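You operate a simulated robot arm through the tools that you are given. There is no shell and no other tool.

You are at the controls of a simulated robot arm. One attempt, no reset.

Task
Power off, drop the tangle of wire in the scrap tray, power on, reset and finish the batch.
Fine: 3 pickets are still to come; the tangle comes out with the power off.

It is judged by the outcome, as a careful person would: the job done as asked, and still so three seconds after it is handed in. It fails if anything else is knocked over, pushed out of place, dropped, spilled or broken.

Robot
A 6-joint arm with a two-finger gripper, fixed in place. Base frame: the origin is at the foot of the arm, x ahead of it, y to its left, z up; the work surface is at about z = 0.95. Lengths are in m, angles in degrees, forces in N, time in s.
Its first joint turns from -166.0 to 166.0 degrees. Payload 2.45 kg.
The tool frame sits at the grasp point between the pads (the TCP): z along the fingers, y along the line on which they close. The tips reach 0.02 m beyond it. Largest opening 0.14 m; the body of the gripper starts 0.168 m behind the TCP.
Orientation is told as [roll, pitch, yaw] about the base's x, y, z axes, in that order, counted from this pose: with the fingers straight down and closing along the base's y, the tool's x points along the base's -x, its y along +y and its z along -z.

Tools
- The arm moves only by the tool step_arm. Its argument "moves" is a list of rows, each an object of numbers (a shift or turn left out is 0, a gripper value left out holds the last): "x", "y", "z": the shift along the base's x, y, z in m; "wx", "wy", "wz": the turn, a rotation vector about the base's x, y, z in degrees; "fingers": the opening, from 0 (shut) to 1 (fully open). In form: [{"x": .., "y": .., "z": .., "wx": .., "wy": .., "wz": .., "fingers": ..}, ...]. A call has 1 to 20 rows; each row is the pose to reach, as a shift and turn from the pose commanded when the call began. Rows are played at 5 a second. More than 0.05 m and 8.6 degrees between two rows, or a gripper value outside its range, and nothing of the call is played. A pose out of reach is approached as far as the arm can. The call stops where the force on the tool passes 40 N (or 10 N more than at its start, if that is more) or the arm is blocked; 0.2 s more then pass. The fingers move at their own pace (about 0.045 m/s each) and stop on an object; they squeeze with about 31 N. The grip force told is the motor's: it shows also when the fingers shut on nothing. Time passes only in rows, and 0.2 s behind the last, so rows that repeat a pose let the fingers close. It gives the time, the measured TCP pose, the force on the tool (base axes), the opening and the grip force at its end, in the units of the frame above (readings bear some noise), with the torque about the TCP (base axes, N m) and any sound that the robot's microphone picked up.
- Cameras (640 x 400 px; columns grow to the right, rows downward): "scene" is fixed at [0.4067, 0.5017, 1.688]; the picture's right is [-0.24, -0.97, 0.00], its down [-0.80, 0.20, -0.56] and it looks along [0.55, -0.14, -0.83] (base axes); focal length 315 px, centre (320, 200). "wrist" rides on the gripper at [0.078, 0.011, -0.209] in the tool frame; the picture's right is [-0.14, 0.99, 0.00], its down [-0.92, -0.13, -0.37] and it looks along [-0.37, -0.05, 0.93] (tool axes); focal length 280 px, centre (320, 200). There is no depth. A picture from a camera that has moved, and an enlarged one, comes with that camera's place and axes in the base frame and with its lens. The place of the scene camera against the robot may be out by one fixed shift of up to 0.012 m in any direction.
- get_image(camera): a new picture of that camera. No time passes.
- zoom(camera, box): a new picture of the part [left, top, right, bottom] of that camera's present view, enlarged. No time passes.
- close_job(): hands the job in; it is judged then, once.

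Nothing tells you positions but the pictures and the camera data. Unless the task says otherwise, let go and move clear before handing in.

The tools are called after "Emit:" as a command line: name --argument value ..., lists and objects as JSON in quotes. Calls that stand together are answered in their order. step_arm: Moves the arm, as the interface text tells. Its arguments: {"type":"object","properties":{"moves":{"type":"array","items":{"type":"object","properties":{"x":{"type":"number"},"y":{"type":"number"},"z":{"type":"number"},"wx":{"type":"number"},"wy":{"type":"number"},"wz":{"type":"number"},"fingers":{"type":"number"}}}}},"required":["moves"]} The other tools are called the same way: get_image (camera) takes a picture; zoom (camera, box) takes an enlarged picture of a part of a camera's view; close_job () hands the job in.

At the start:

```text
time: 0.0
tcp_pos: [0.7905, 0.0134, 1.2928]
tool_rot: [0.0, 0.0, 0.0]
wrist_force: [0.2, 0.1, 0.1]
torque: [-0.01, -0.02, -0.04]
width: 0.1401
gripper_force: 0.1
```

scene: 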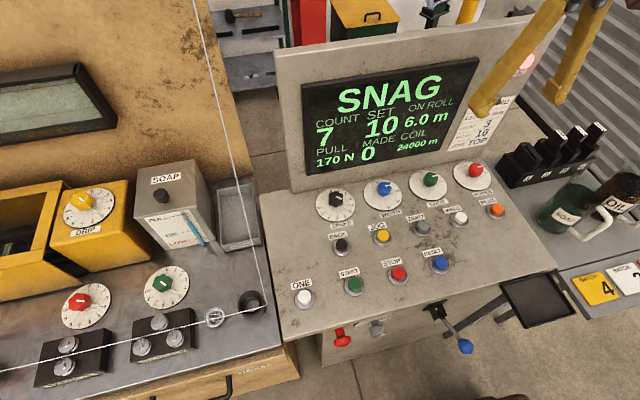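
wrist: 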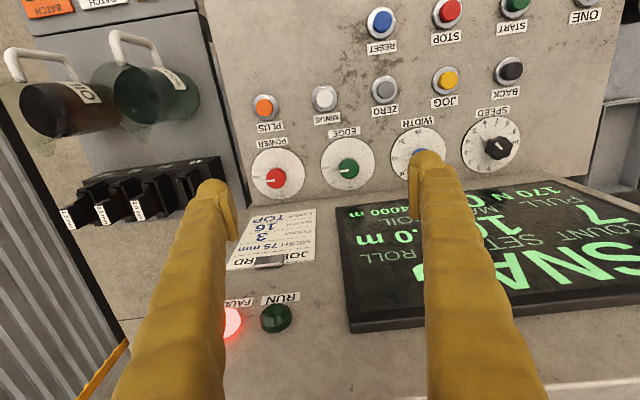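

I see a console with a screen reading SNAG, and a wire-working machine to the left. I'll look closely at the details before moving anything.

Emit:
zoom --camera "scene" --box '[260, 160, 560, 360]'

Emit:
zoom --camera "scene" --box '[0, 150, 300, 400]'

Emit:
zoom --camera "scene" --box '[290, 40, 560, 200]'

Emit:
zoom --camera "scene" --box '[460, 80, 640, 340]'

Emit:
zoom --camera "wrist" --box '[200, 0, 640, 400]'

```text
2.00 times, centred on (410, 260) of scene
camera zoom: at [0.4067, 0.5017, 1.688], right [-0.24, -0.97, 0.0], down [-0.8, 0.2, -0.56], along [0.55, -0.14, -0.83], focal length 630 px, centre (140, 80)
```

zoom: 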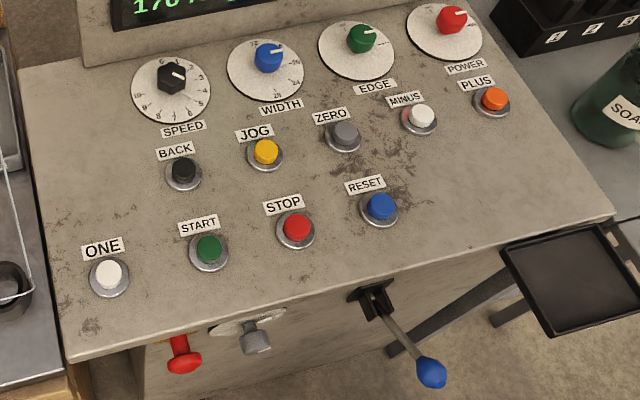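

```text
1.60 times, centred on (150, 275) of scene
camera zoom: at [0.4067, 0.5017, 1.688], right [-0.24, -0.97, 0.0], down [-0.8, 0.2, -0.56], along [0.55, -0.14, -0.83], focal length 504 px, centre (592, 80)
```

zoom: 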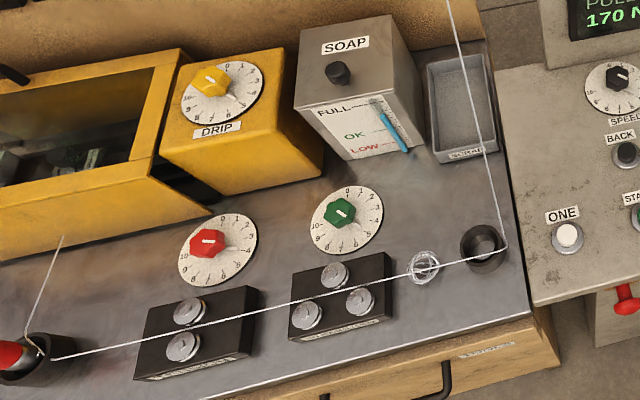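

```text
2.37 times, centred on (425, 120) of scene
camera zoom: at [0.4067, 0.5017, 1.688], right [-0.24, -0.97, 0.0], down [-0.8, 0.2, -0.56], along [0.55, -0.14, -0.83], focal length 747 px, centre (71, 390)
```

zoom: 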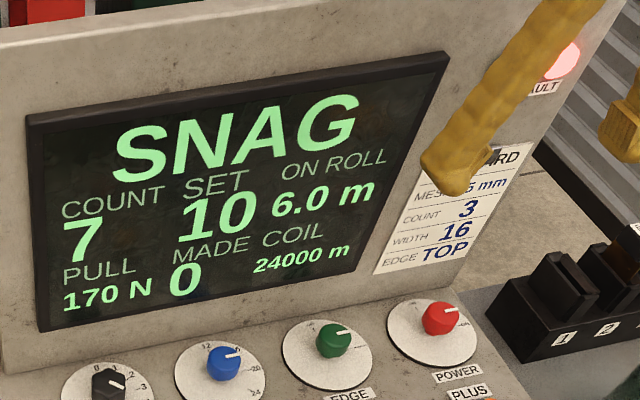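

```text
1.54 times, centred on (550, 210) of scene
camera zoom: at [0.4067, 0.5017, 1.688], right [-0.24, -0.97, 0.0], down [-0.8, 0.2, -0.56], along [0.55, -0.14, -0.83], focal length 485 px, centre (-34, 185)
```

zoom: 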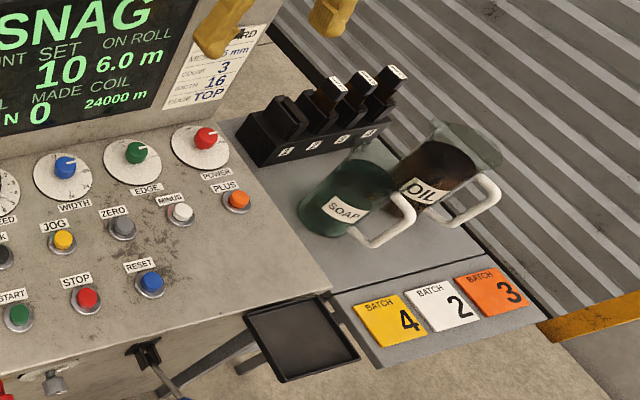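

```text
1.00 times, centred on (420, 200) of wrist (not enlarged: the box is as wide or as high as the picture)
camera zoom: at [0.7109, 0.0243, 1.5023], right [0.14, 0.99, 0.0], down [0.92, -0.13, 0.37], along [0.37, -0.05, -0.93], focal length 280 px, centre (220, 200)
```

zoom: 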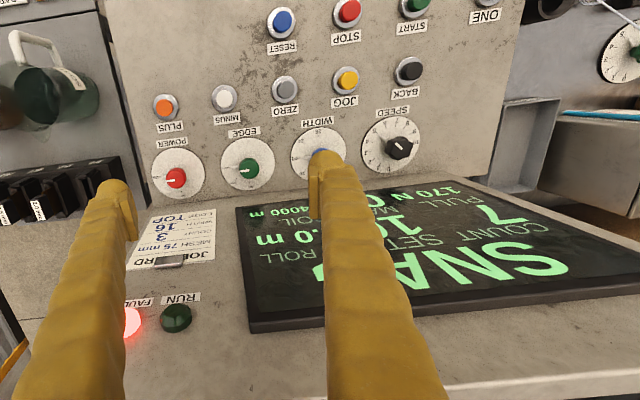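

The screen shows SNAG with count 7 of 10, and the job card gives count 3, width 16 and edge TOP. I'll zoom in on the power knob, the dials, the tangle and the scrap tray.

Emit:
zoom --camera "scene" --box '[400, 150, 520, 225]'

Emit:
zoom --camera "scene" --box '[305, 165, 425, 255]'

Emit:
zoom --camera "scene" --box '[180, 270, 290, 345]'

Emit:
zoom --camera "scene" --box '[130, 150, 280, 260]'

Emit:
zoom --camera "scene" --box '[0, 250, 200, 400]'

Emit:
zoom --camera "scene" --box '[200, 0, 350, 90]'

Emit:
zoom --camera "wrist" --box '[220, 90, 380, 210]'

```text
5.33 times, centred on (460, 188) of scene
camera zoom: at [0.4067, 0.5017, 1.688], right [-0.24, -0.97, 0.0], down [-0.8, 0.2, -0.56], along [0.55, -0.14, -0.83], focal length 1681 px, centre (-427, 267)
```

zoom: 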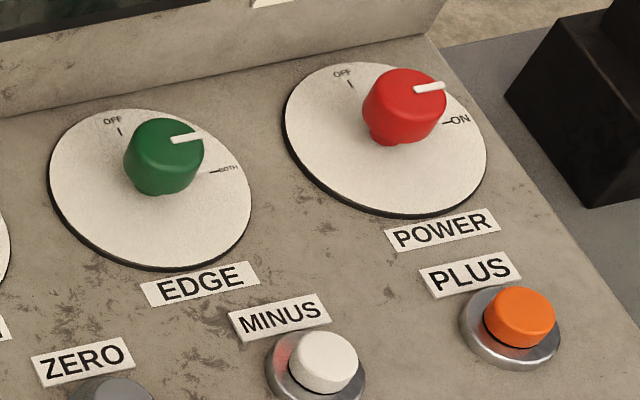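

```text
4.44 times, centred on (365, 210) of scene
camera zoom: at [0.4067, 0.5017, 1.688], right [-0.24, -0.97, 0.0], down [-0.8, 0.2, -0.56], along [0.55, -0.14, -0.83], focal length 1401 px, centre (120, 156)
```

zoom: 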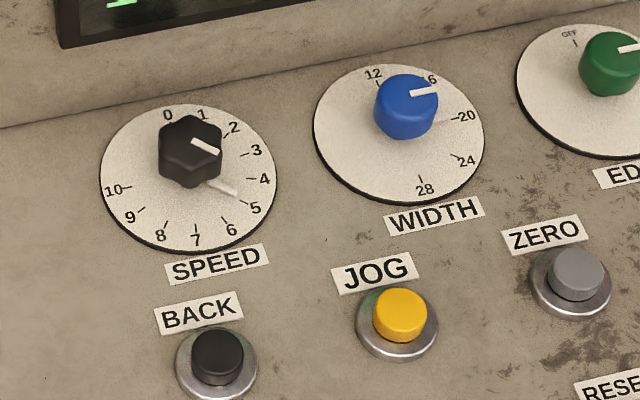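

```text
5.33 times, centred on (235, 308) of scene
camera zoom: at [0.4067, 0.5017, 1.688], right [-0.24, -0.97, 0.0], down [-0.8, 0.2, -0.56], along [0.55, -0.14, -0.83], focal length 1681 px, centre (773, -373)
```

zoom: 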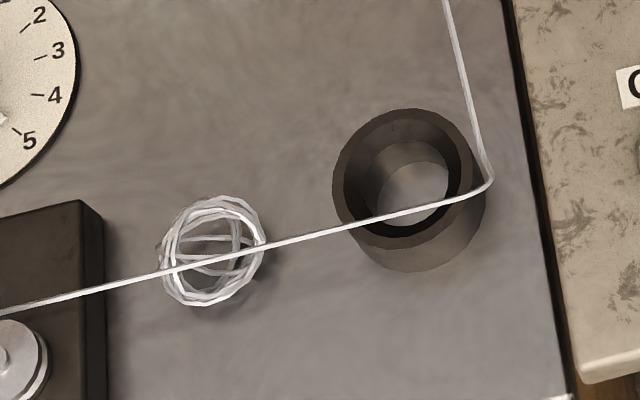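

```text
3.64 times, centred on (205, 205) of scene
camera zoom: at [0.4067, 0.5017, 1.688], right [-0.24, -0.97, 0.0], down [-0.8, 0.2, -0.56], along [0.55, -0.14, -0.83], focal length 1146 px, centre (738, 182)
```

zoom: 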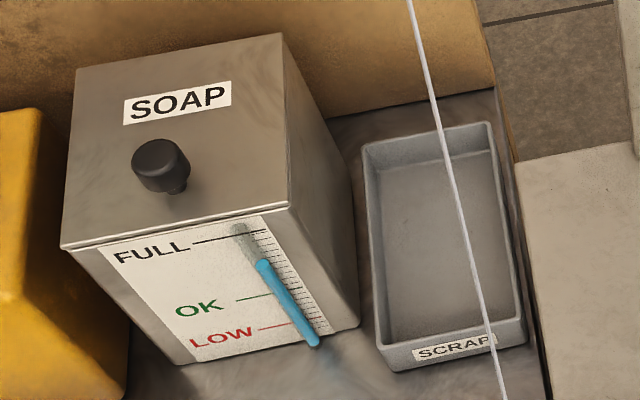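

```text
2.67 times, centred on (100, 325) of scene
camera zoom: at [0.4067, 0.5017, 1.688], right [-0.24, -0.97, 0.0], down [-0.8, 0.2, -0.56], along [0.55, -0.14, -0.83], focal length 840 px, centre (907, -133)
```

zoom: 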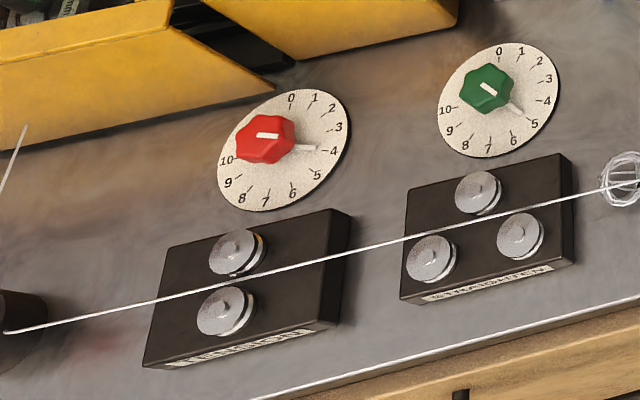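

```text
4.27 times, centred on (275, 45) of scene
camera zoom: at [0.4067, 0.5017, 1.688], right [-0.24, -0.97, 0.0], down [-0.8, 0.2, -0.56], along [0.55, -0.14, -0.83], focal length 1345 px, centre (512, 861)
```

zoom: 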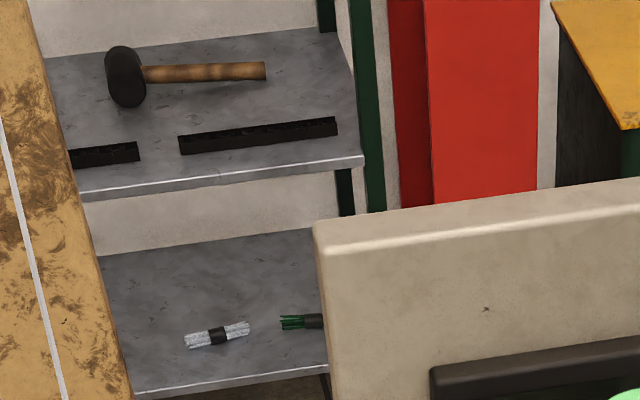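

```text
3.33 times, centred on (300, 150) of wrist
camera zoom: at [0.7109, 0.0243, 1.5023], right [0.14, 0.99, 0.0], down [0.92, -0.13, 0.37], along [0.37, -0.05, -0.93], focal length 935 px, centre (387, 367)
```

zoom: 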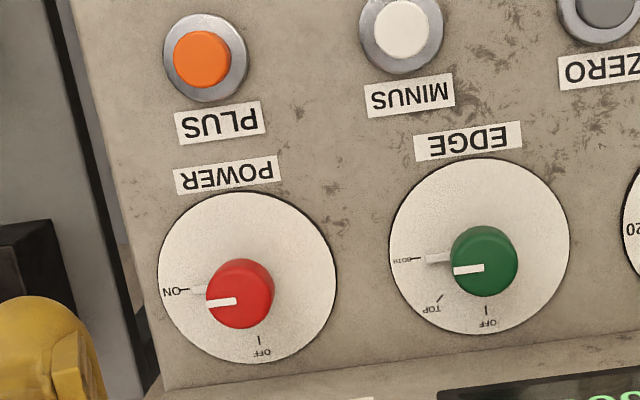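

The power knob points to ON, and OFF is its other mark, toward the screen. The tangle sits by the guide eye near (0.63, 0.68), and the scrap tray is behind it. I'll carry the wrist camera over that side at a safe height for a better look.

Emit:
step_arm --moves '[{"x": -0.018, "y": 0.045}, {"x": -0.036, "y": 0.09}, {"x": -0.054, "y": 0.135}, {"x": -0.072, "y": 0.18}, {"x": -0.09, "y": 0.225}, {"x": -0.108, "y": 0.27}, {"x": -0.126, "y": 0.315}, {"x": -0.144, "y": 0.36}, {"x": -0.162, "y": 0.405}, {"x": -0.18, "y": 0.45}, {"x": -0.198, "y": 0.495}, {"x": -0.216, "y": 0.54}, {"x": -0.234, "y": 0.585}, {"x": -0.234, "y": 0.585}]'

Emit:
get_image --camera "wrist"

Emit:
get_image --camera "scene"

```text
time: 3.0
tcp_pos: [0.5563, 0.6002, 1.2911]
tool_rot: [0.0, 0.0, 0.0]
wrist_force: [-0.8, 0.2, 0.1]
torque: [-0.03, 0.03, -0.02]
width: 0.14
gripper_force: 0.1
```

```text
taken
camera wrist: at [0.4772, 0.6123, 1.5005], right [0.14, 0.99, 0.0], down [0.92, -0.13, 0.37], along [0.37, -0.05, -0.93], focal length 280 px, centre (320, 200)
```

wrist: 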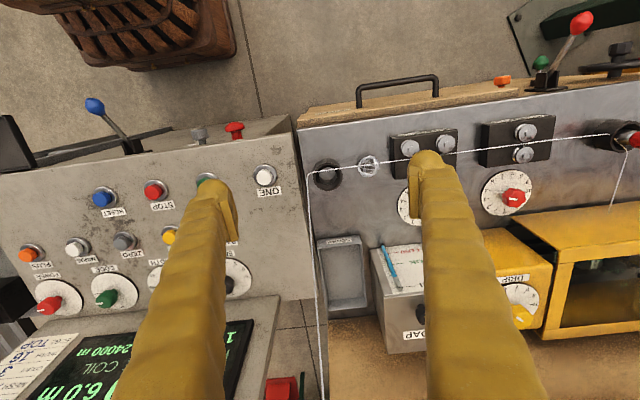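

```text
taken
```

scene: 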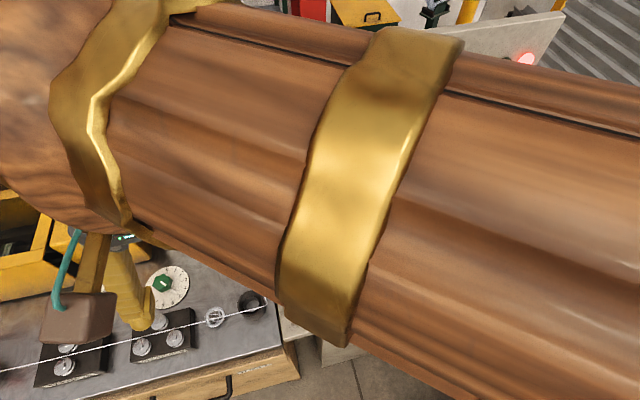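

The wrist view shows the tangle on the wire at about (0.63, 0.685). The scrap tray spans roughly x 0.79–0.94, y 0.56–0.66, and a wire ramps up beside it. I'll zoom in on these.

Emit:
zoom --camera "wrist" --box '[290, 130, 470, 240]'

Emit:
zoom --camera "wrist" --box '[280, 220, 460, 400]'

Emit:
zoom --camera "wrist" --box '[460, 60, 640, 240]'

Emit:
zoom --camera "wrist" --box '[0, 140, 300, 400]'

```text
3.56 times, centred on (380, 185) of wrist
camera zoom: at [0.4772, 0.6123, 1.5005], right [0.14, 0.99, 0.0], down [0.92, -0.13, 0.37], along [0.37, -0.05, -0.93], focal length 997 px, centre (107, 253)
```

zoom: 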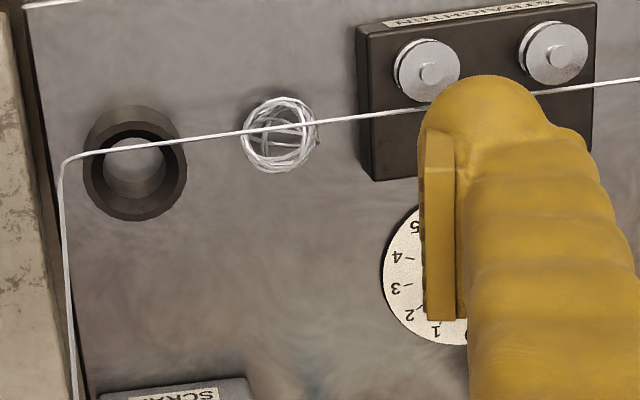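

```text
2.22 times, centred on (370, 310) of wrist
camera zoom: at [0.4772, 0.6123, 1.5005], right [0.14, 0.99, 0.0], down [0.92, -0.13, 0.37], along [0.37, -0.05, -0.93], focal length 623 px, centre (209, -44)
```

zoom: 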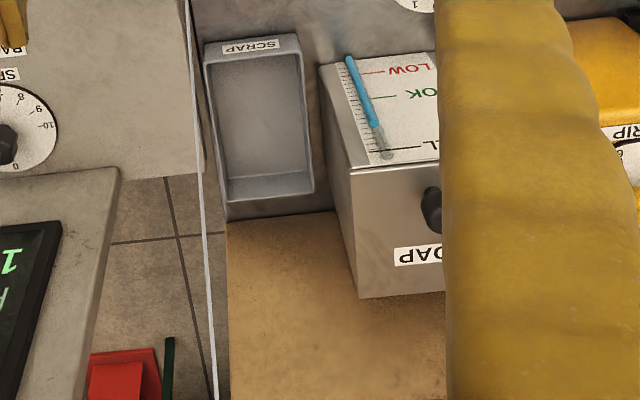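

```text
2.22 times, centred on (550, 150) of wrist
camera zoom: at [0.4772, 0.6123, 1.5005], right [0.14, 0.99, 0.0], down [0.92, -0.13, 0.37], along [0.37, -0.05, -0.93], focal length 623 px, centre (-191, 311)
```

zoom: 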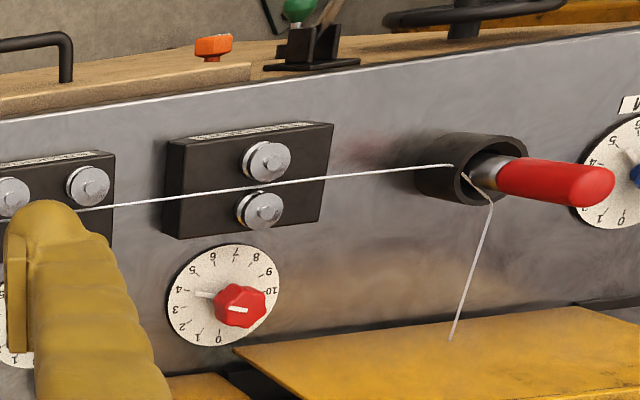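

```text
1.54 times, centred on (150, 270) of wrist
camera zoom: at [0.4772, 0.6123, 1.5005], right [0.14, 0.99, 0.0], down [0.92, -0.13, 0.37], along [0.37, -0.05, -0.93], focal length 431 px, centre (582, 92)
```

zoom: 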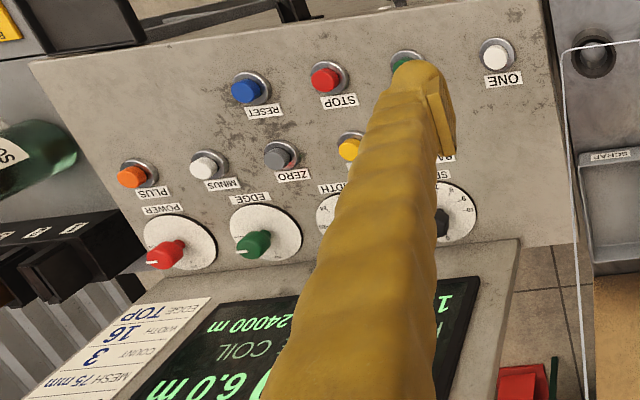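

By triangulation the POWER knob top is near (0.858, −0.081, 0.99), about 6 cm in front of the upright screen panel. I'll go back there and look closer before gripping it.

Emit:
step_arm --moves '[{"x": 0.018, "y": -0.046}, {"x": 0.036, "y": -0.092}, {"x": 0.052, "y": -0.138}, {"x": 0.068, "y": -0.184}, {"x": 0.084, "y": -0.23}, {"x": 0.1, "y": -0.276}, {"x": 0.116, "y": -0.322}, {"x": 0.132, "y": -0.368}, {"x": 0.148, "y": -0.414}, {"x": 0.164, "y": -0.46}, {"x": 0.18, "y": -0.506}, {"x": 0.194, "y": -0.552}, {"x": 0.204, "y": -0.598}, {"x": 0.214, "y": -0.644}, {"x": 0.224, "y": -0.67}, {"x": 0.224, "y": -0.67, "z": -0.045}, {"x": 0.224, "y": -0.67, "z": -0.09}, {"x": 0.224, "y": -0.67, "z": -0.13}, {"x": 0.224, "y": -0.67, "z": -0.13}]'

Emit:
get_image --camera "wrist"

Emit:
get_image --camera "scene"

```text
time: 7.0
tcp_pos: [0.7792, -0.0727, 1.1607]
tool_rot: [0.0, -0.1, 0.0]
wrist_force: [0.5, 0.4, -0.3]
torque: [0.01, 0.0, 0.0]
width: 0.14
gripper_force: 0.1
```

```text
taken
camera wrist: at [0.699, -0.062, 1.3707], right [0.14, 0.99, 0.0], down [0.92, -0.13, 0.37], along [0.36, -0.05, -0.93], focal length 280 px, centre (320, 200)
```

wrist: 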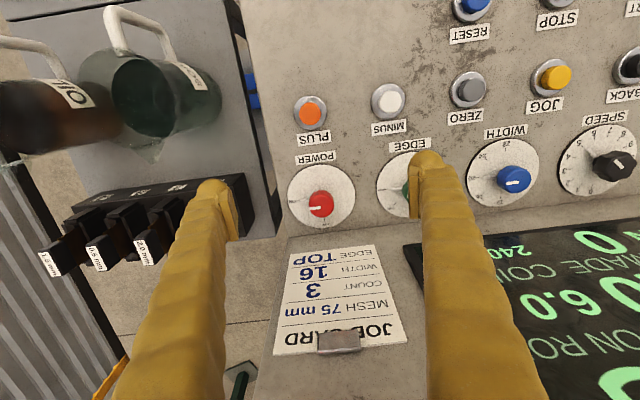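

```text
taken
```

scene: 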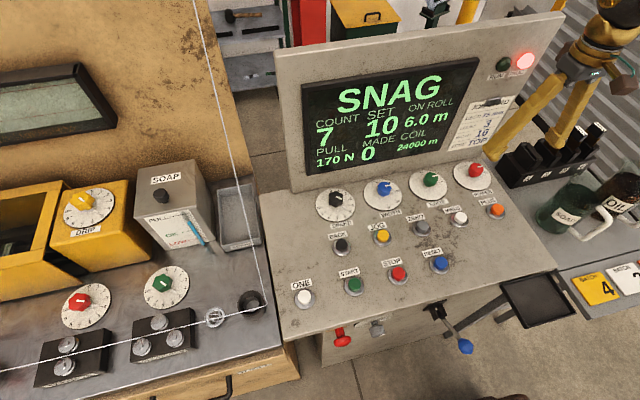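

Emit:
zoom --camera "wrist" --box '[240, 130, 440, 255]'

Emit:
zoom --camera "scene" --box '[440, 0, 640, 200]'

Emit:
zoom --camera "wrist" --box '[440, 60, 640, 240]'

```text
3.20 times, centred on (340, 192) of wrist
camera zoom: at [0.699, -0.062, 1.3707], right [0.14, 0.99, 0.0], down [0.92, -0.13, 0.37], along [0.36, -0.05, -0.93], focal length 897 px, centre (256, 224)
```

zoom: 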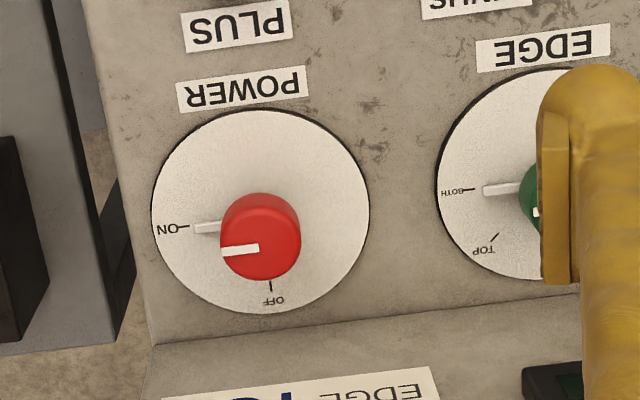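

```text
2.00 times, centred on (540, 100) of scene
camera zoom: at [0.4067, 0.5017, 1.688], right [-0.24, -0.97, 0.0], down [-0.8, 0.2, -0.56], along [0.55, -0.14, -0.83], focal length 630 px, centre (-120, 400)
```

zoom: 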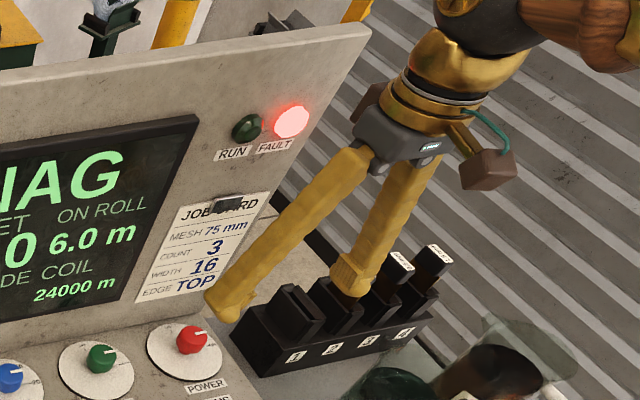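

```text
2.22 times, centred on (540, 150) of wrist
camera zoom: at [0.699, -0.062, 1.3707], right [0.14, 0.99, 0.0], down [0.92, -0.13, 0.37], along [0.36, -0.05, -0.93], focal length 623 px, centre (-169, 311)
```

zoom: 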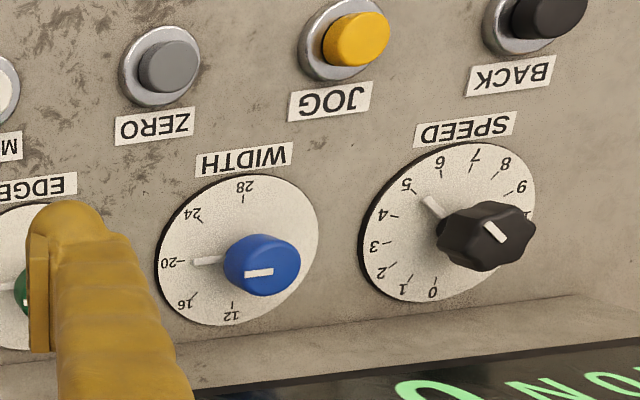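

The dial centre is about (0.857, −0.082), with ON toward −y and OFF toward +x, so power off is a +90° turn. I'll narrow the fingers, set the yaw to −45° with a slight tilt away from the screen, and come in above the knob.

Emit:
step_arm --moves '[{"wz": -7.5, "fingers": 0.48}, {"wz": -15}, {"wz": -22.5}, {"wz": -30}, {"wz": -37.5}, {"wz": -45}, {"wz": -45}]'

Emit:
step_arm --moves '[{"x": 0.03, "y": -0.004, "wy": -4}, {"x": 0.055, "y": -0.007, "wy": -8}, {"x": 0.078, "y": -0.0098, "wy": -8}, {"x": 0.078, "y": -0.0098, "z": -0.04, "wy": -8}, {"x": 0.078, "y": -0.0098, "z": -0.08, "wy": -8}, {"x": 0.078, "y": -0.0098, "z": -0.1, "wy": -8}, {"x": 0.078, "y": -0.0098, "z": -0.1, "wy": -8}]'

Emit:
get_image --camera "wrist"

Emit:
get_image --camera "scene"

```text
time: 8.6
tcp_pos: [0.7808, -0.0727, 1.1636]
tool_rot: [0.1, 0.0, -45.1]
wrist_force: [0.3, -1.0, -0.3]
torque: [0.01, 0.01, 0.02]
width: 0.0673
gripper_force: 0.1
```

```text
time: 10.2
tcp_pos: [0.8578, -0.0813, 1.063]
tool_rot: [5.6, -5.7, -45.3]
wrist_force: [0.0, 0.4, -0.2]
torque: [0.0, -0.03, -0.01]
width: 0.067
gripper_force: 0.1
```

```text
taken
camera wrist: at [0.7806, -0.0196, 1.2638], right [0.79, 0.6, 0.11], down [0.5, -0.74, 0.44], along [0.35, -0.29, -0.89], focal length 280 px, centre (320, 200)
```

wrist: 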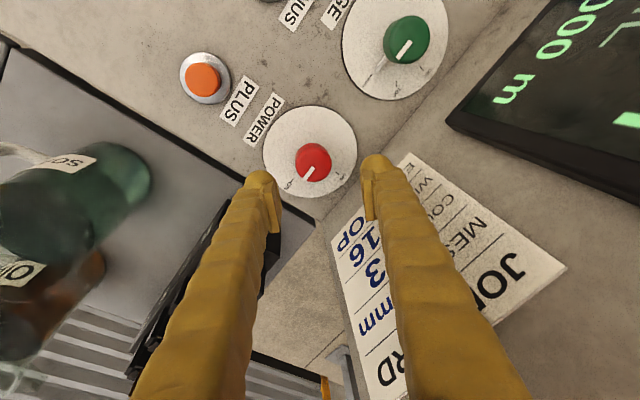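

```text
taken
```

scene: 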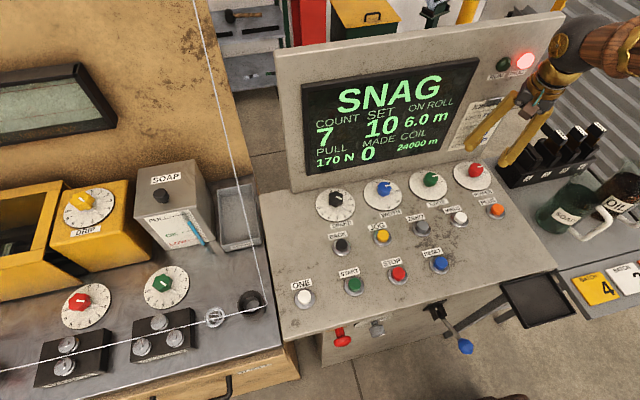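

The fingers straddle the knob line. I'll check the alignment in detail before going down.

Emit:
zoom --camera "wrist" --box '[230, 80, 410, 220]'

Emit:
zoom --camera "scene" --box '[430, 60, 570, 210]'

```text
2.86 times, centred on (320, 150) of wrist
camera zoom: at [0.7806, -0.0196, 1.2638], right [0.79, 0.6, 0.11], down [0.5, -0.74, 0.44], along [0.35, -0.29, -0.89], focal length 801 px, centre (320, 343)
```

zoom: 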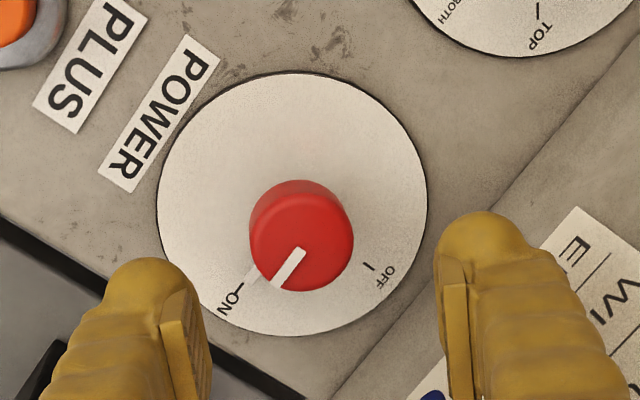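

```text
2.67 times, centred on (500, 135) of scene
camera zoom: at [0.4067, 0.5017, 1.688], right [-0.24, -0.97, 0.0], down [-0.8, 0.2, -0.56], along [0.55, -0.14, -0.83], focal length 840 px, centre (-160, 373)
```

zoom: 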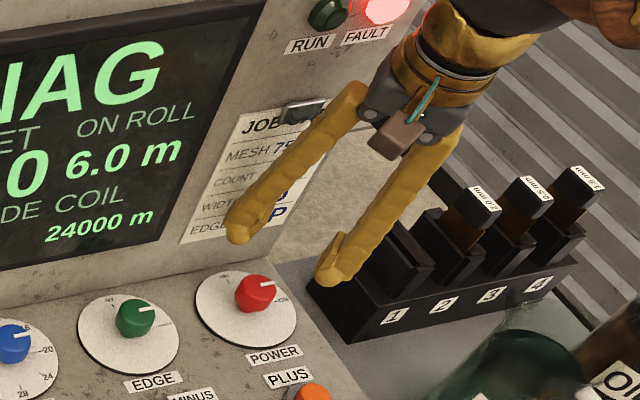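

The knob is centred under the gripper. I'm lowering to about z = 0.988 and closing on it.

Emit:
step_arm --moves '[{"x": -0.0015, "z": -0.025}, {"x": -0.0015, "z": -0.045}, {"x": -0.0015, "z": -0.06}, {"x": -0.0015, "z": -0.072}, {"x": -0.0015, "z": -0.072}]'

Emit:
get_image --camera "wrist"

Emit:
zoom --camera "scene" --box '[430, 60, 570, 210]'

```text
time: 11.4
tcp_pos: [0.8587, -0.0813, 0.9903]
tool_rot: [5.7, -5.5, -45.3]
wrist_force: [0.2, 0.1, 0.9]
torque: [0.03, -0.01, 0.01]
width: 0.0671
gripper_force: 0.1
```

```text
taken
camera wrist: at [0.7805, -0.0189, 1.1912], right [0.79, 0.6, 0.11], down [0.5, -0.74, 0.44], along [0.35, -0.29, -0.89], focal length 280 px, centre (320, 200)
```

wrist: 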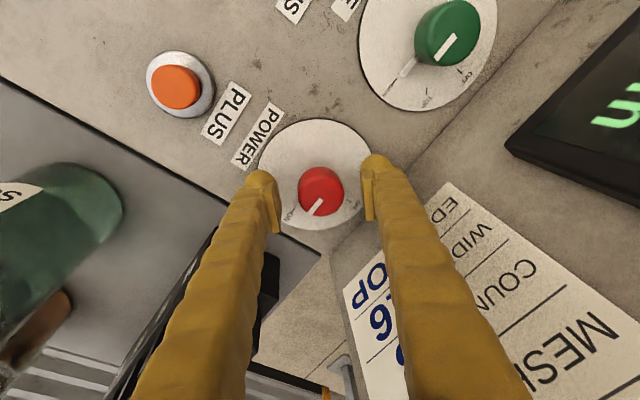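

```text
2.67 times, centred on (500, 135) of scene
camera zoom: at [0.4067, 0.5017, 1.688], right [-0.24, -0.97, 0.0], down [-0.8, 0.2, -0.56], along [0.55, -0.14, -0.83], focal length 840 px, centre (-160, 373)
```

zoom: 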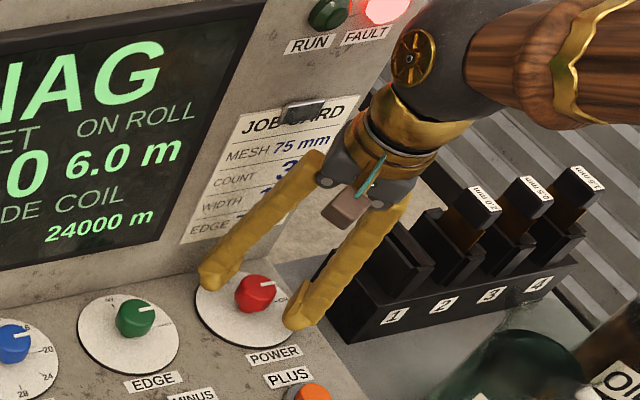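

Emit:
zoom --camera "wrist" --box '[240, 100, 400, 250]'

```text
2.67 times, centred on (320, 175) of wrist
camera zoom: at [0.7805, -0.0189, 1.1912], right [0.79, 0.6, 0.11], down [0.5, -0.74, 0.44], along [0.35, -0.29, -0.89], focal length 748 px, centre (320, 267)
```

zoom: 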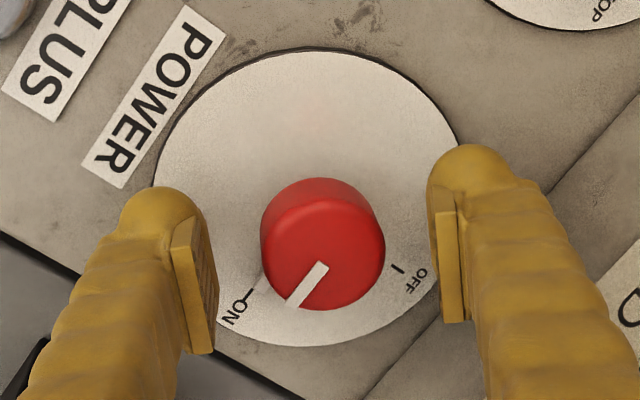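

The alignment is good. I'm lowering a few more millimetres, then closing on the knob.

Emit:
step_arm --moves '[{"z": -0.005}, {"z": -0.005, "fingers": 0.2}, {"z": -0.005, "fingers": 0.2}, {"z": -0.005, "fingers": 0.1}, {"z": -0.005, "fingers": 0.1}, {"z": -0.005, "fingers": 0.1}]'

Emit:
zoom --camera "wrist" --box '[240, 100, 400, 250]'

```text
time: 12.8
tcp_pos: [0.8565, -0.0807, 0.9858]
tool_rot: [5.6, -5.6, -45.3]
wrist_force: [2.2, 0.6, -0.4]
torque: [-0.22, 0.2, 0.03]
width: 0.0364
gripper_force: 45.3
```

```text
2.67 times, centred on (320, 175) of wrist
camera zoom: at [0.7805, -0.0186, 1.1866], right [0.79, 0.6, 0.11], down [0.5, -0.74, 0.44], along [0.35, -0.29, -0.89], focal length 748 px, centre (320, 267)
```

zoom: 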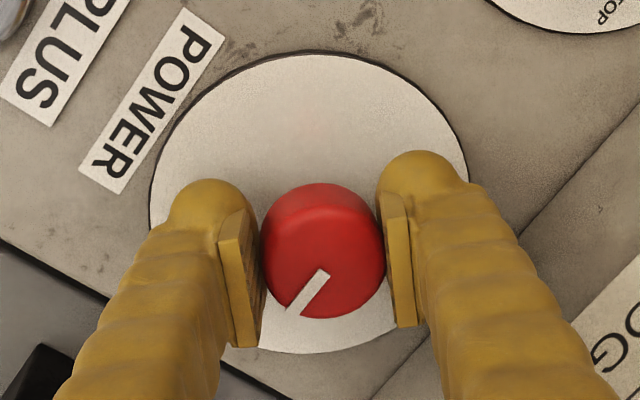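

I have a firm grip at 36 mm. I'm turning the knob counter-clockwise toward OFF, halfway first.

Emit:
step_arm --moves '[{"wx": -1.04, "wz": 7.43}, {"wx": -2.09, "wz": 14.85}, {"wx": -3.13, "wz": 22.28}, {"wx": -4.18, "wz": 29.71}, {"wx": -5.22, "wz": 37.13}, {"wx": -6.26, "wz": 44.56}]'

Emit:
zoom --camera "wrist" --box '[240, 100, 400, 250]'

Emit:
get_image --camera "scene"

```text
time: 14.2
tcp_pos: [0.8578, -0.0827, 0.985]
tool_rot: [0.1, -8.0, 0.1]
wrist_force: [25.5, -9.8, 0.5]
torque: [0.01, -0.31, -0.04]
width: 0.0362
gripper_force: 45.5
```

```text
2.67 times, centred on (320, 175) of wrist
camera zoom: at [0.749, -0.0712, 1.1822], right [0.14, 0.99, 0.02], down [0.86, -0.13, 0.49], along [0.49, -0.05, -0.87], focal length 748 px, centre (320, 267)
```

zoom: 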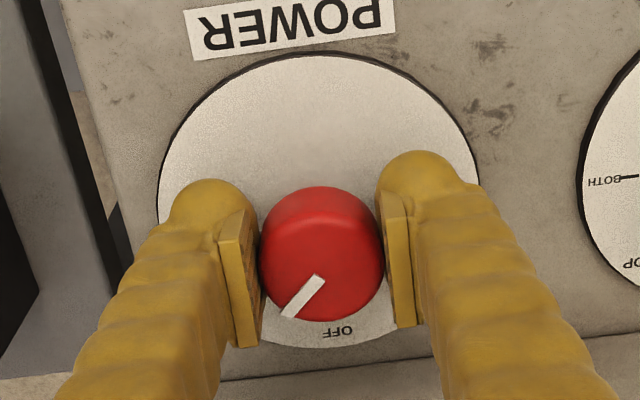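

```text
taken
```

scene: 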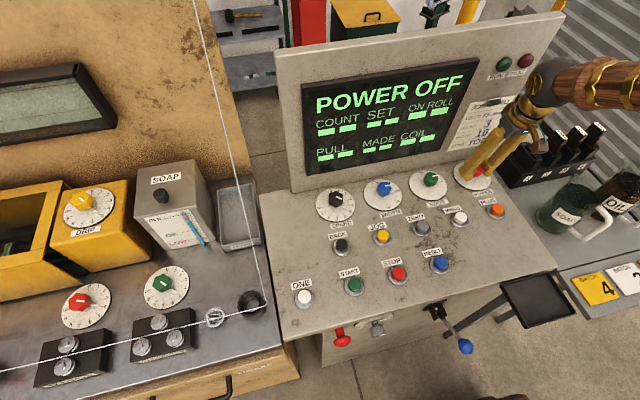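

The screen already reads POWER OFF at the half turn. I'll ease the side force with a small shift and finish the turn to the OFF mark.

Emit:
step_arm --moves '[{"x": 0.001, "y": -0.0005}, {"x": 0.002, "y": -0.001}, {"x": 0.002, "y": -0.001, "wx": -1.04, "wz": 7.43}, {"x": 0.002, "y": -0.001, "wx": -2.09, "wz": 14.85}]'

```text
time: 15.2
tcp_pos: [0.8576, -0.0829, 0.9844]
tool_rot: [-2.1, -7.5, 15.2]
wrist_force: [-10.9, 1.2, 4.7]
torque: [0.33, 0.08, 0.03]
width: 0.0358
gripper_force: 45.3
```

Emit:
step_arm --moves '[{"x": -0.0006, "wx": -1.04, "wz": 7.43}, {"x": -0.0006, "wx": -2.09, "wz": 14.85}, {"x": -0.0006, "wx": -3.13, "wz": 22.28}, {"x": -0.0006, "wx": -4.18, "wz": 29.71}]'

Emit:
zoom --camera "wrist" --box '[240, 100, 400, 250]'

```text
time: 16.2
tcp_pos: [0.858, -0.0826, 0.9851]
tool_rot: [-5.5, -5.6, 45.3]
wrist_force: [-13.5, -0.2, 5.1]
torque: [0.62, 0.04, 0.06]
width: 0.0365
gripper_force: 44.6
```

```text
2.67 times, centred on (320, 175) of wrist
camera zoom: at [0.7652, -0.1307, 1.1846], right [-0.6, 0.8, -0.08], down [0.68, 0.56, 0.47], along [0.42, 0.22, -0.88], focal length 748 px, centre (320, 267)
```

zoom: 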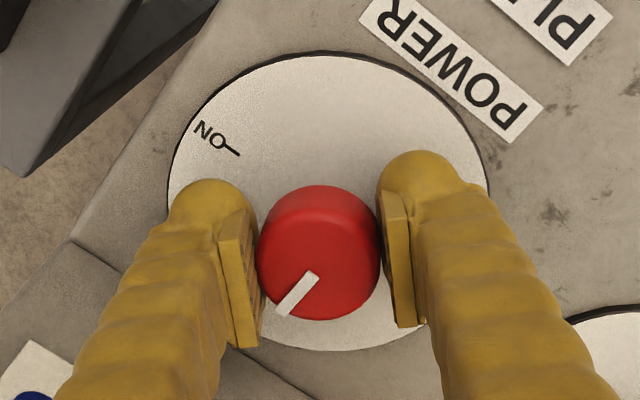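

The knob is now at OFF. I'm opening and lifting straight up.

Emit:
step_arm --moves '[{"fingers": 0.46}, {"fingers": 0.46}, {"fingers": 0.46}, {"z": 0.03}, {"z": 0.07}, {"z": 0.11}]'

Emit:
zoom --camera "scene" --box '[290, 20, 570, 220]'

Emit:
zoom --camera "scene" --box '[180, 270, 290, 345]'

Emit:
get_image --camera "wrist"

```text
time: 17.6
tcp_pos: [0.8583, -0.0822, 1.0978]
tool_rot: [-5.7, -5.5, 45.3]
wrist_force: [0.7, 0.3, -0.7]
torque: [-0.01, 0.01, 0.0]
width: 0.0644
gripper_force: 0.2
```

```text
2.00 times, centred on (430, 120) of scene
camera zoom: at [0.4067, 0.5017, 1.688], right [-0.24, -0.97, 0.0], down [-0.8, 0.2, -0.56], along [0.55, -0.14, -0.83], focal length 630 px, centre (100, 360)
```

zoom: 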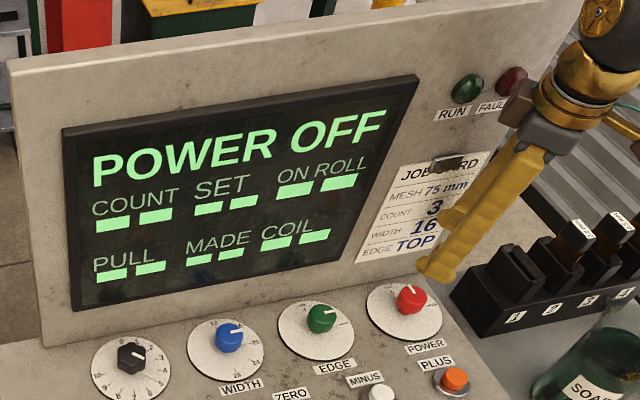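

```text
5.33 times, centred on (235, 308) of scene
camera zoom: at [0.4067, 0.5017, 1.688], right [-0.24, -0.97, 0.0], down [-0.8, 0.2, -0.56], along [0.55, -0.14, -0.83], focal length 1681 px, centre (773, -373)
```

zoom: 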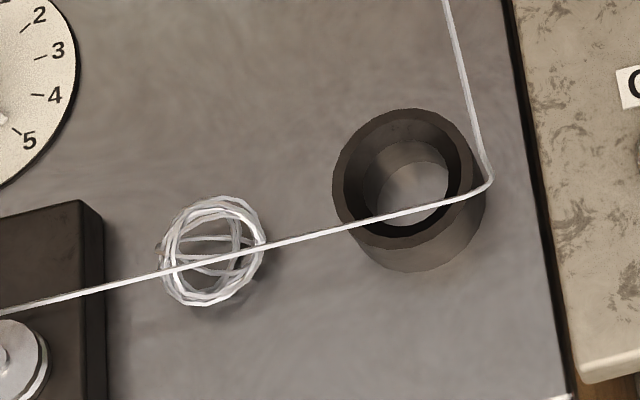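

```text
taken
camera wrist: at [0.7664, -0.1303, 1.2958], right [-0.6, 0.8, -0.08], down [0.68, 0.56, 0.47], along [0.42, 0.22, -0.88], focal length 280 px, centre (320, 200)
```

wrist: 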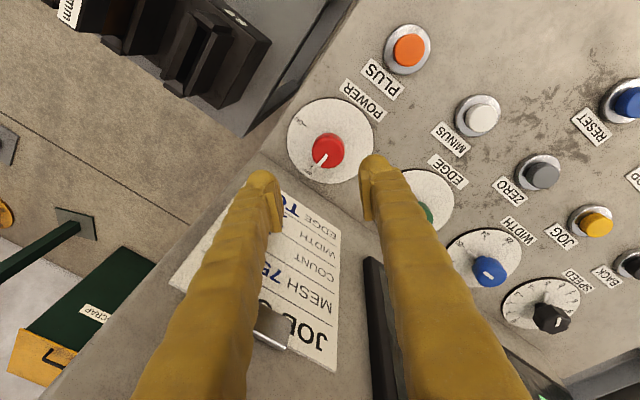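

Emit:
zoom --camera "wrist" --box '[270, 80, 390, 200]'

Emit:
zoom --camera "scene" --box '[440, 140, 520, 200]'

```text
3.33 times, centred on (330, 140) of wrist
camera zoom: at [0.7664, -0.1303, 1.2958], right [-0.6, 0.8, -0.08], down [0.68, 0.56, 0.47], along [0.42, 0.22, -0.88], focal length 935 px, centre (287, 400)
```

zoom: 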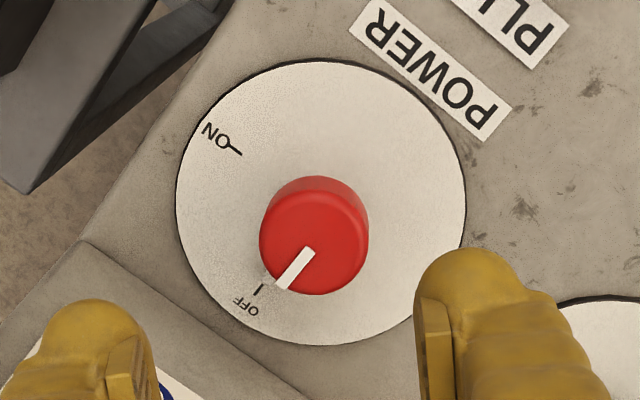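

```text
6.67 times, centred on (480, 170) of scene
camera zoom: at [0.4067, 0.5017, 1.688], right [-0.24, -0.97, 0.0], down [-0.8, 0.2, -0.56], along [0.55, -0.14, -0.83], focal length 2101 px, centre (-747, 400)
```

zoom: 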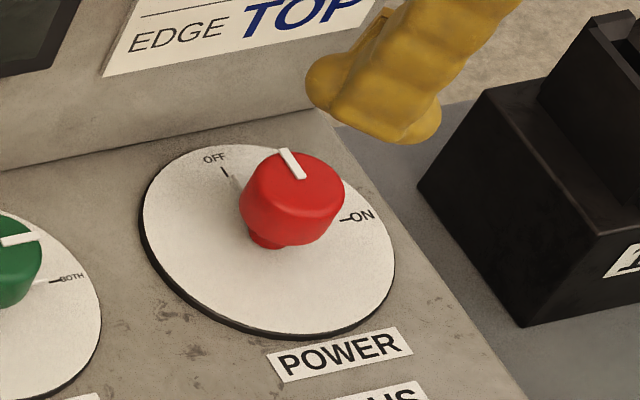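

The power is off with the knob at its OFF mark. Next is the tangle: I'll lift, level the tool and swing left, turning the gripper so the camera ends up on the side away from the ramping wire.

Emit:
step_arm --moves '[{"z": 0.045}, {"z": 0.09}, {"z": 0.135}, {"z": 0.18, "wy": 4}, {"z": 0.195, "wy": 8, "x": -0.02}, {"z": 0.195, "wy": 8, "x": -0.06, "y": 0.02}, {"z": 0.195, "wy": 8, "x": -0.1, "y": 0.04}]'

Emit:
step_arm --moves '[{"wz": -8, "x": -0.015, "y": 0.045}, {"wz": -16, "x": -0.03, "y": 0.09}, {"wz": -24, "x": -0.045, "y": 0.135}, {"wz": -32, "x": -0.06, "y": 0.18}, {"wz": -40, "x": -0.075, "y": 0.225}, {"wz": -48, "x": -0.09, "y": 0.27}, {"wz": -56, "x": -0.105, "y": 0.315}, {"wz": -64, "x": -0.12, "y": 0.36}, {"wz": -72, "x": -0.135, "y": 0.405}, {"wz": -80, "x": -0.15, "y": 0.45}, {"wz": -88, "x": -0.16, "y": 0.495}, {"wz": -96, "x": -0.165, "y": 0.535}, {"wz": -104, "x": -0.165, "y": 0.57}, {"wz": -112, "x": -0.165, "y": 0.6}, {"wz": -120, "x": -0.165, "y": 0.62}, {"wz": -128, "x": -0.165, "y": 0.62}, {"wz": -135, "x": -0.165, "y": 0.62}, {"wz": -135, "x": -0.165, "y": 0.62}]'

Emit:
get_image --camera "wrist"

Emit:
get_image --camera "scene"

```text
time: 19.2
tcp_pos: [0.7576, -0.0427, 1.2886]
tool_rot: [0.1, 0.1, 44.9]
wrist_force: [0.4, -0.3, -0.7]
torque: [0.0, 0.04, -0.02]
width: 0.0643
gripper_force: 0.0
```

```text
time: 23.0
tcp_pos: [0.5922, 0.5763, 1.2903]
tool_rot: [0.0, 0.0, -90.1]
wrist_force: [0.5, -0.9, -0.1]
torque: [0.0, -0.01, -0.01]
width: 0.0647
gripper_force: 0.0
```

```text
taken
camera wrist: at [0.6025, 0.6554, 1.5002], right [0.99, -0.14, 0.0], down [-0.13, -0.92, 0.37], along [-0.05, -0.37, -0.93], focal length 280 px, centre (320, 200)
```

wrist: 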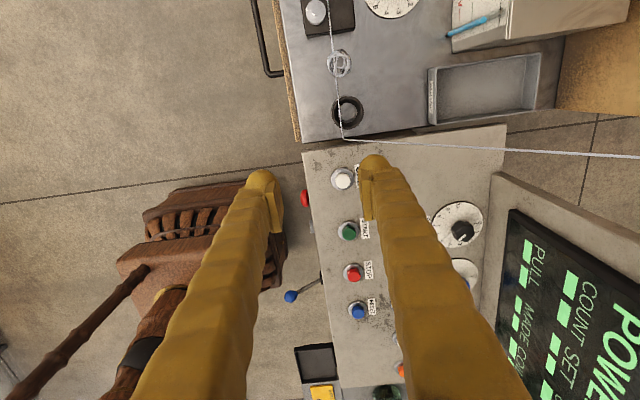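

```text
taken
```

scene: 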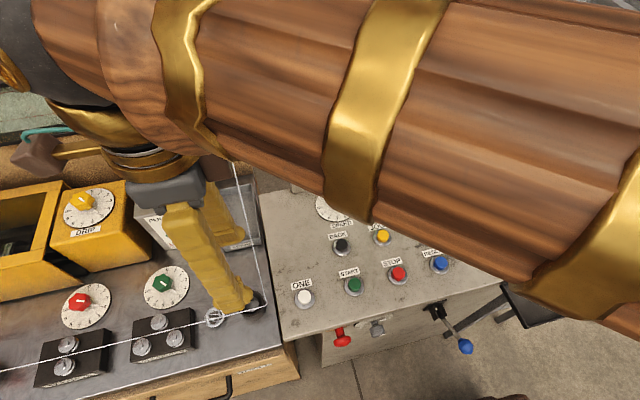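

Emit:
zoom --camera "wrist" --box '[290, 20, 410, 150]'

Emit:
zoom --camera "wrist" --box '[400, 0, 640, 180]'

```text
3.08 times, centred on (350, 85) of wrist
camera zoom: at [0.6025, 0.6554, 1.5002], right [0.99, -0.14, 0.0], down [-0.13, -0.92, 0.37], along [-0.05, -0.37, -0.93], focal length 863 px, centre (228, 554)
```

zoom: 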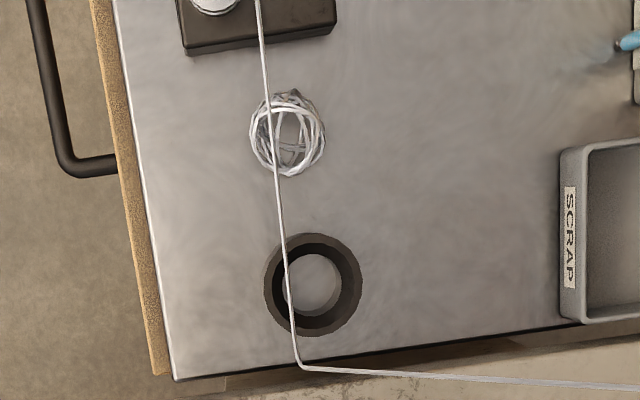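

```text
2.22 times, centred on (520, 90) of wrist
camera zoom: at [0.6025, 0.6554, 1.5002], right [0.99, -0.14, 0.0], down [-0.13, -0.92, 0.37], along [-0.05, -0.37, -0.93], focal length 623 px, centre (-124, 444)
```

zoom: 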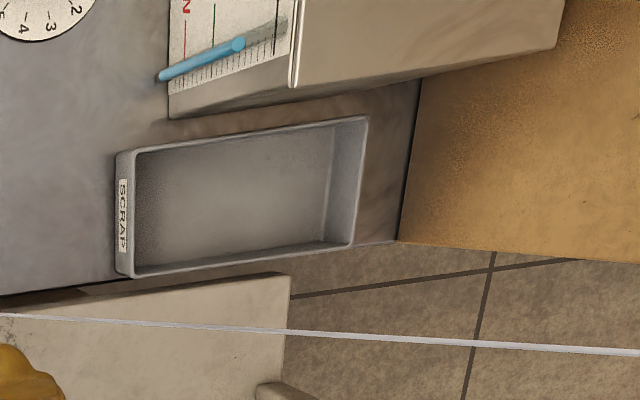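

The pictures put the tangle centre at about (0.643, 0.691, 0.932) on a table at z ≈ 0.914. The wire runs along y at x ≈ 0.633, z ≈ 0.95, against the tangle's upper −x side. The tray spans x 0.81–0.99, y 0.56–0.66, with its rim at z ≈ 0.95. I'll come down with the fingers closing along y, offset to the +x side so they clear the wire.

Emit:
step_arm --moves '[{"wz": 8, "x": 0.01, "y": 0.015, "fingers": 0.43}, {"wz": 16, "x": 0.02, "y": 0.03}, {"wz": 24, "x": 0.03, "y": 0.045}, {"wz": 32, "x": 0.04, "y": 0.06}, {"wz": 40, "x": 0.05, "y": 0.075}, {"wz": 48, "x": 0.06, "y": 0.09}, {"wz": 56, "x": 0.064, "y": 0.105}, {"wz": 64, "x": 0.064, "y": 0.115}, {"wz": 72, "x": 0.064, "y": 0.115, "z": -0.04}, {"wz": 80, "x": 0.064, "y": 0.115, "z": -0.08}, {"wz": 88, "x": 0.064, "y": 0.115, "z": -0.12}, {"wz": 90, "x": 0.064, "y": 0.115, "z": -0.17}, {"wz": 90, "x": 0.064, "y": 0.115, "z": -0.2}, {"wz": 90, "x": 0.064, "y": 0.115, "z": -0.2}]'

Emit:
get_image --camera "wrist"

Emit:
get_image --camera "scene"

```text
time: 26.0
tcp_pos: [0.6572, 0.6925, 1.0881]
tool_rot: [0.0, 0.0, 0.0]
wrist_force: [-0.9, -0.6, -0.3]
torque: [0.0, 0.01, -0.01]
width: 0.0602
gripper_force: 0.0
```

```text
taken
camera wrist: at [0.5779, 0.7034, 1.2987], right [0.14, 0.99, 0.0], down [0.92, -0.13, 0.37], along [0.36, -0.05, -0.93], focal length 280 px, centre (320, 200)
```

wrist: 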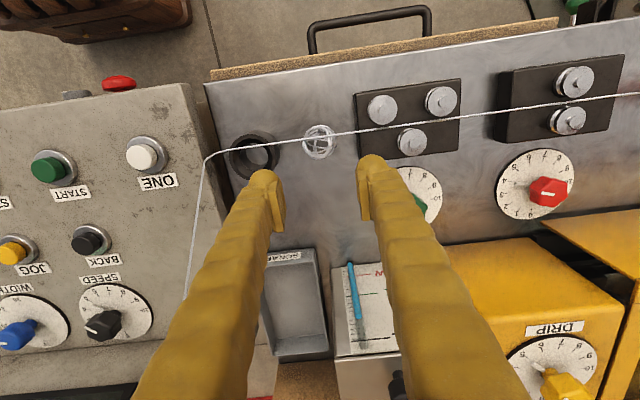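

```text
taken
```

scene: 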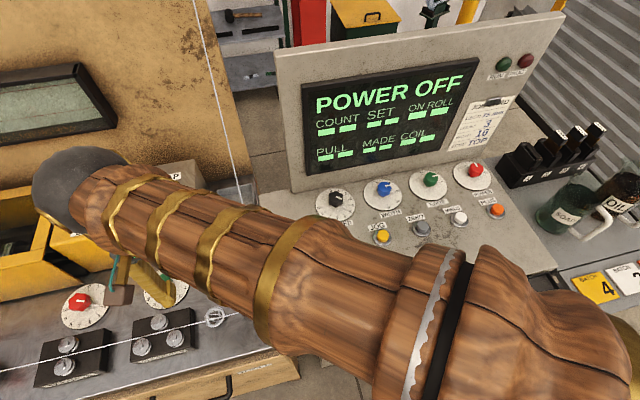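

Emit:
zoom --camera "wrist" --box '[220, 80, 420, 220]'

Emit:
zoom --camera "scene" --box '[100, 240, 280, 360]'

```text
2.86 times, centred on (320, 150) of wrist
camera zoom: at [0.5779, 0.7034, 1.2987], right [0.14, 0.99, 0.0], down [0.92, -0.13, 0.37], along [0.36, -0.05, -0.93], focal length 801 px, centre (320, 343)
```

zoom: 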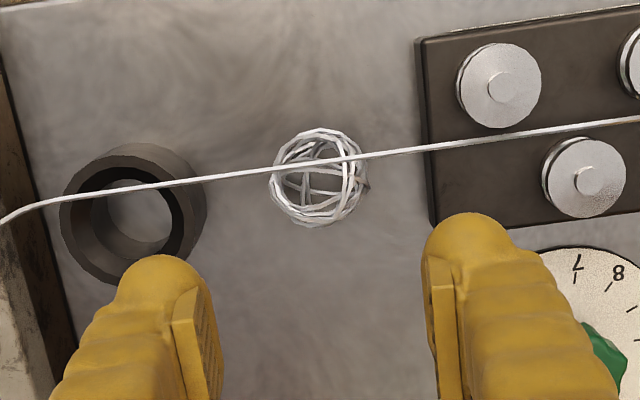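

```text
3.33 times, centred on (190, 300) of scene
camera zoom: at [0.4067, 0.5017, 1.688], right [-0.24, -0.97, 0.0], down [-0.8, 0.2, -0.56], along [0.55, -0.14, -0.83], focal length 1050 px, centre (753, -133)
```

zoom: 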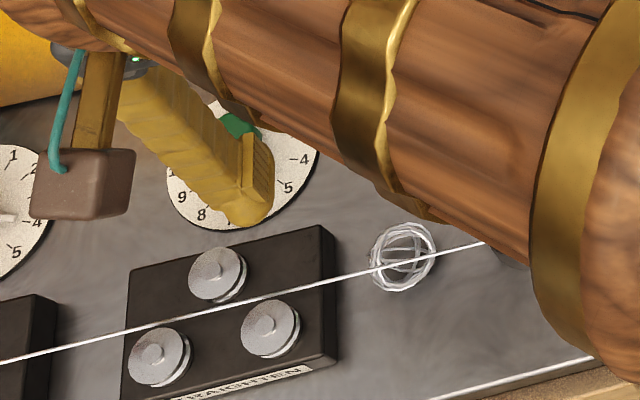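

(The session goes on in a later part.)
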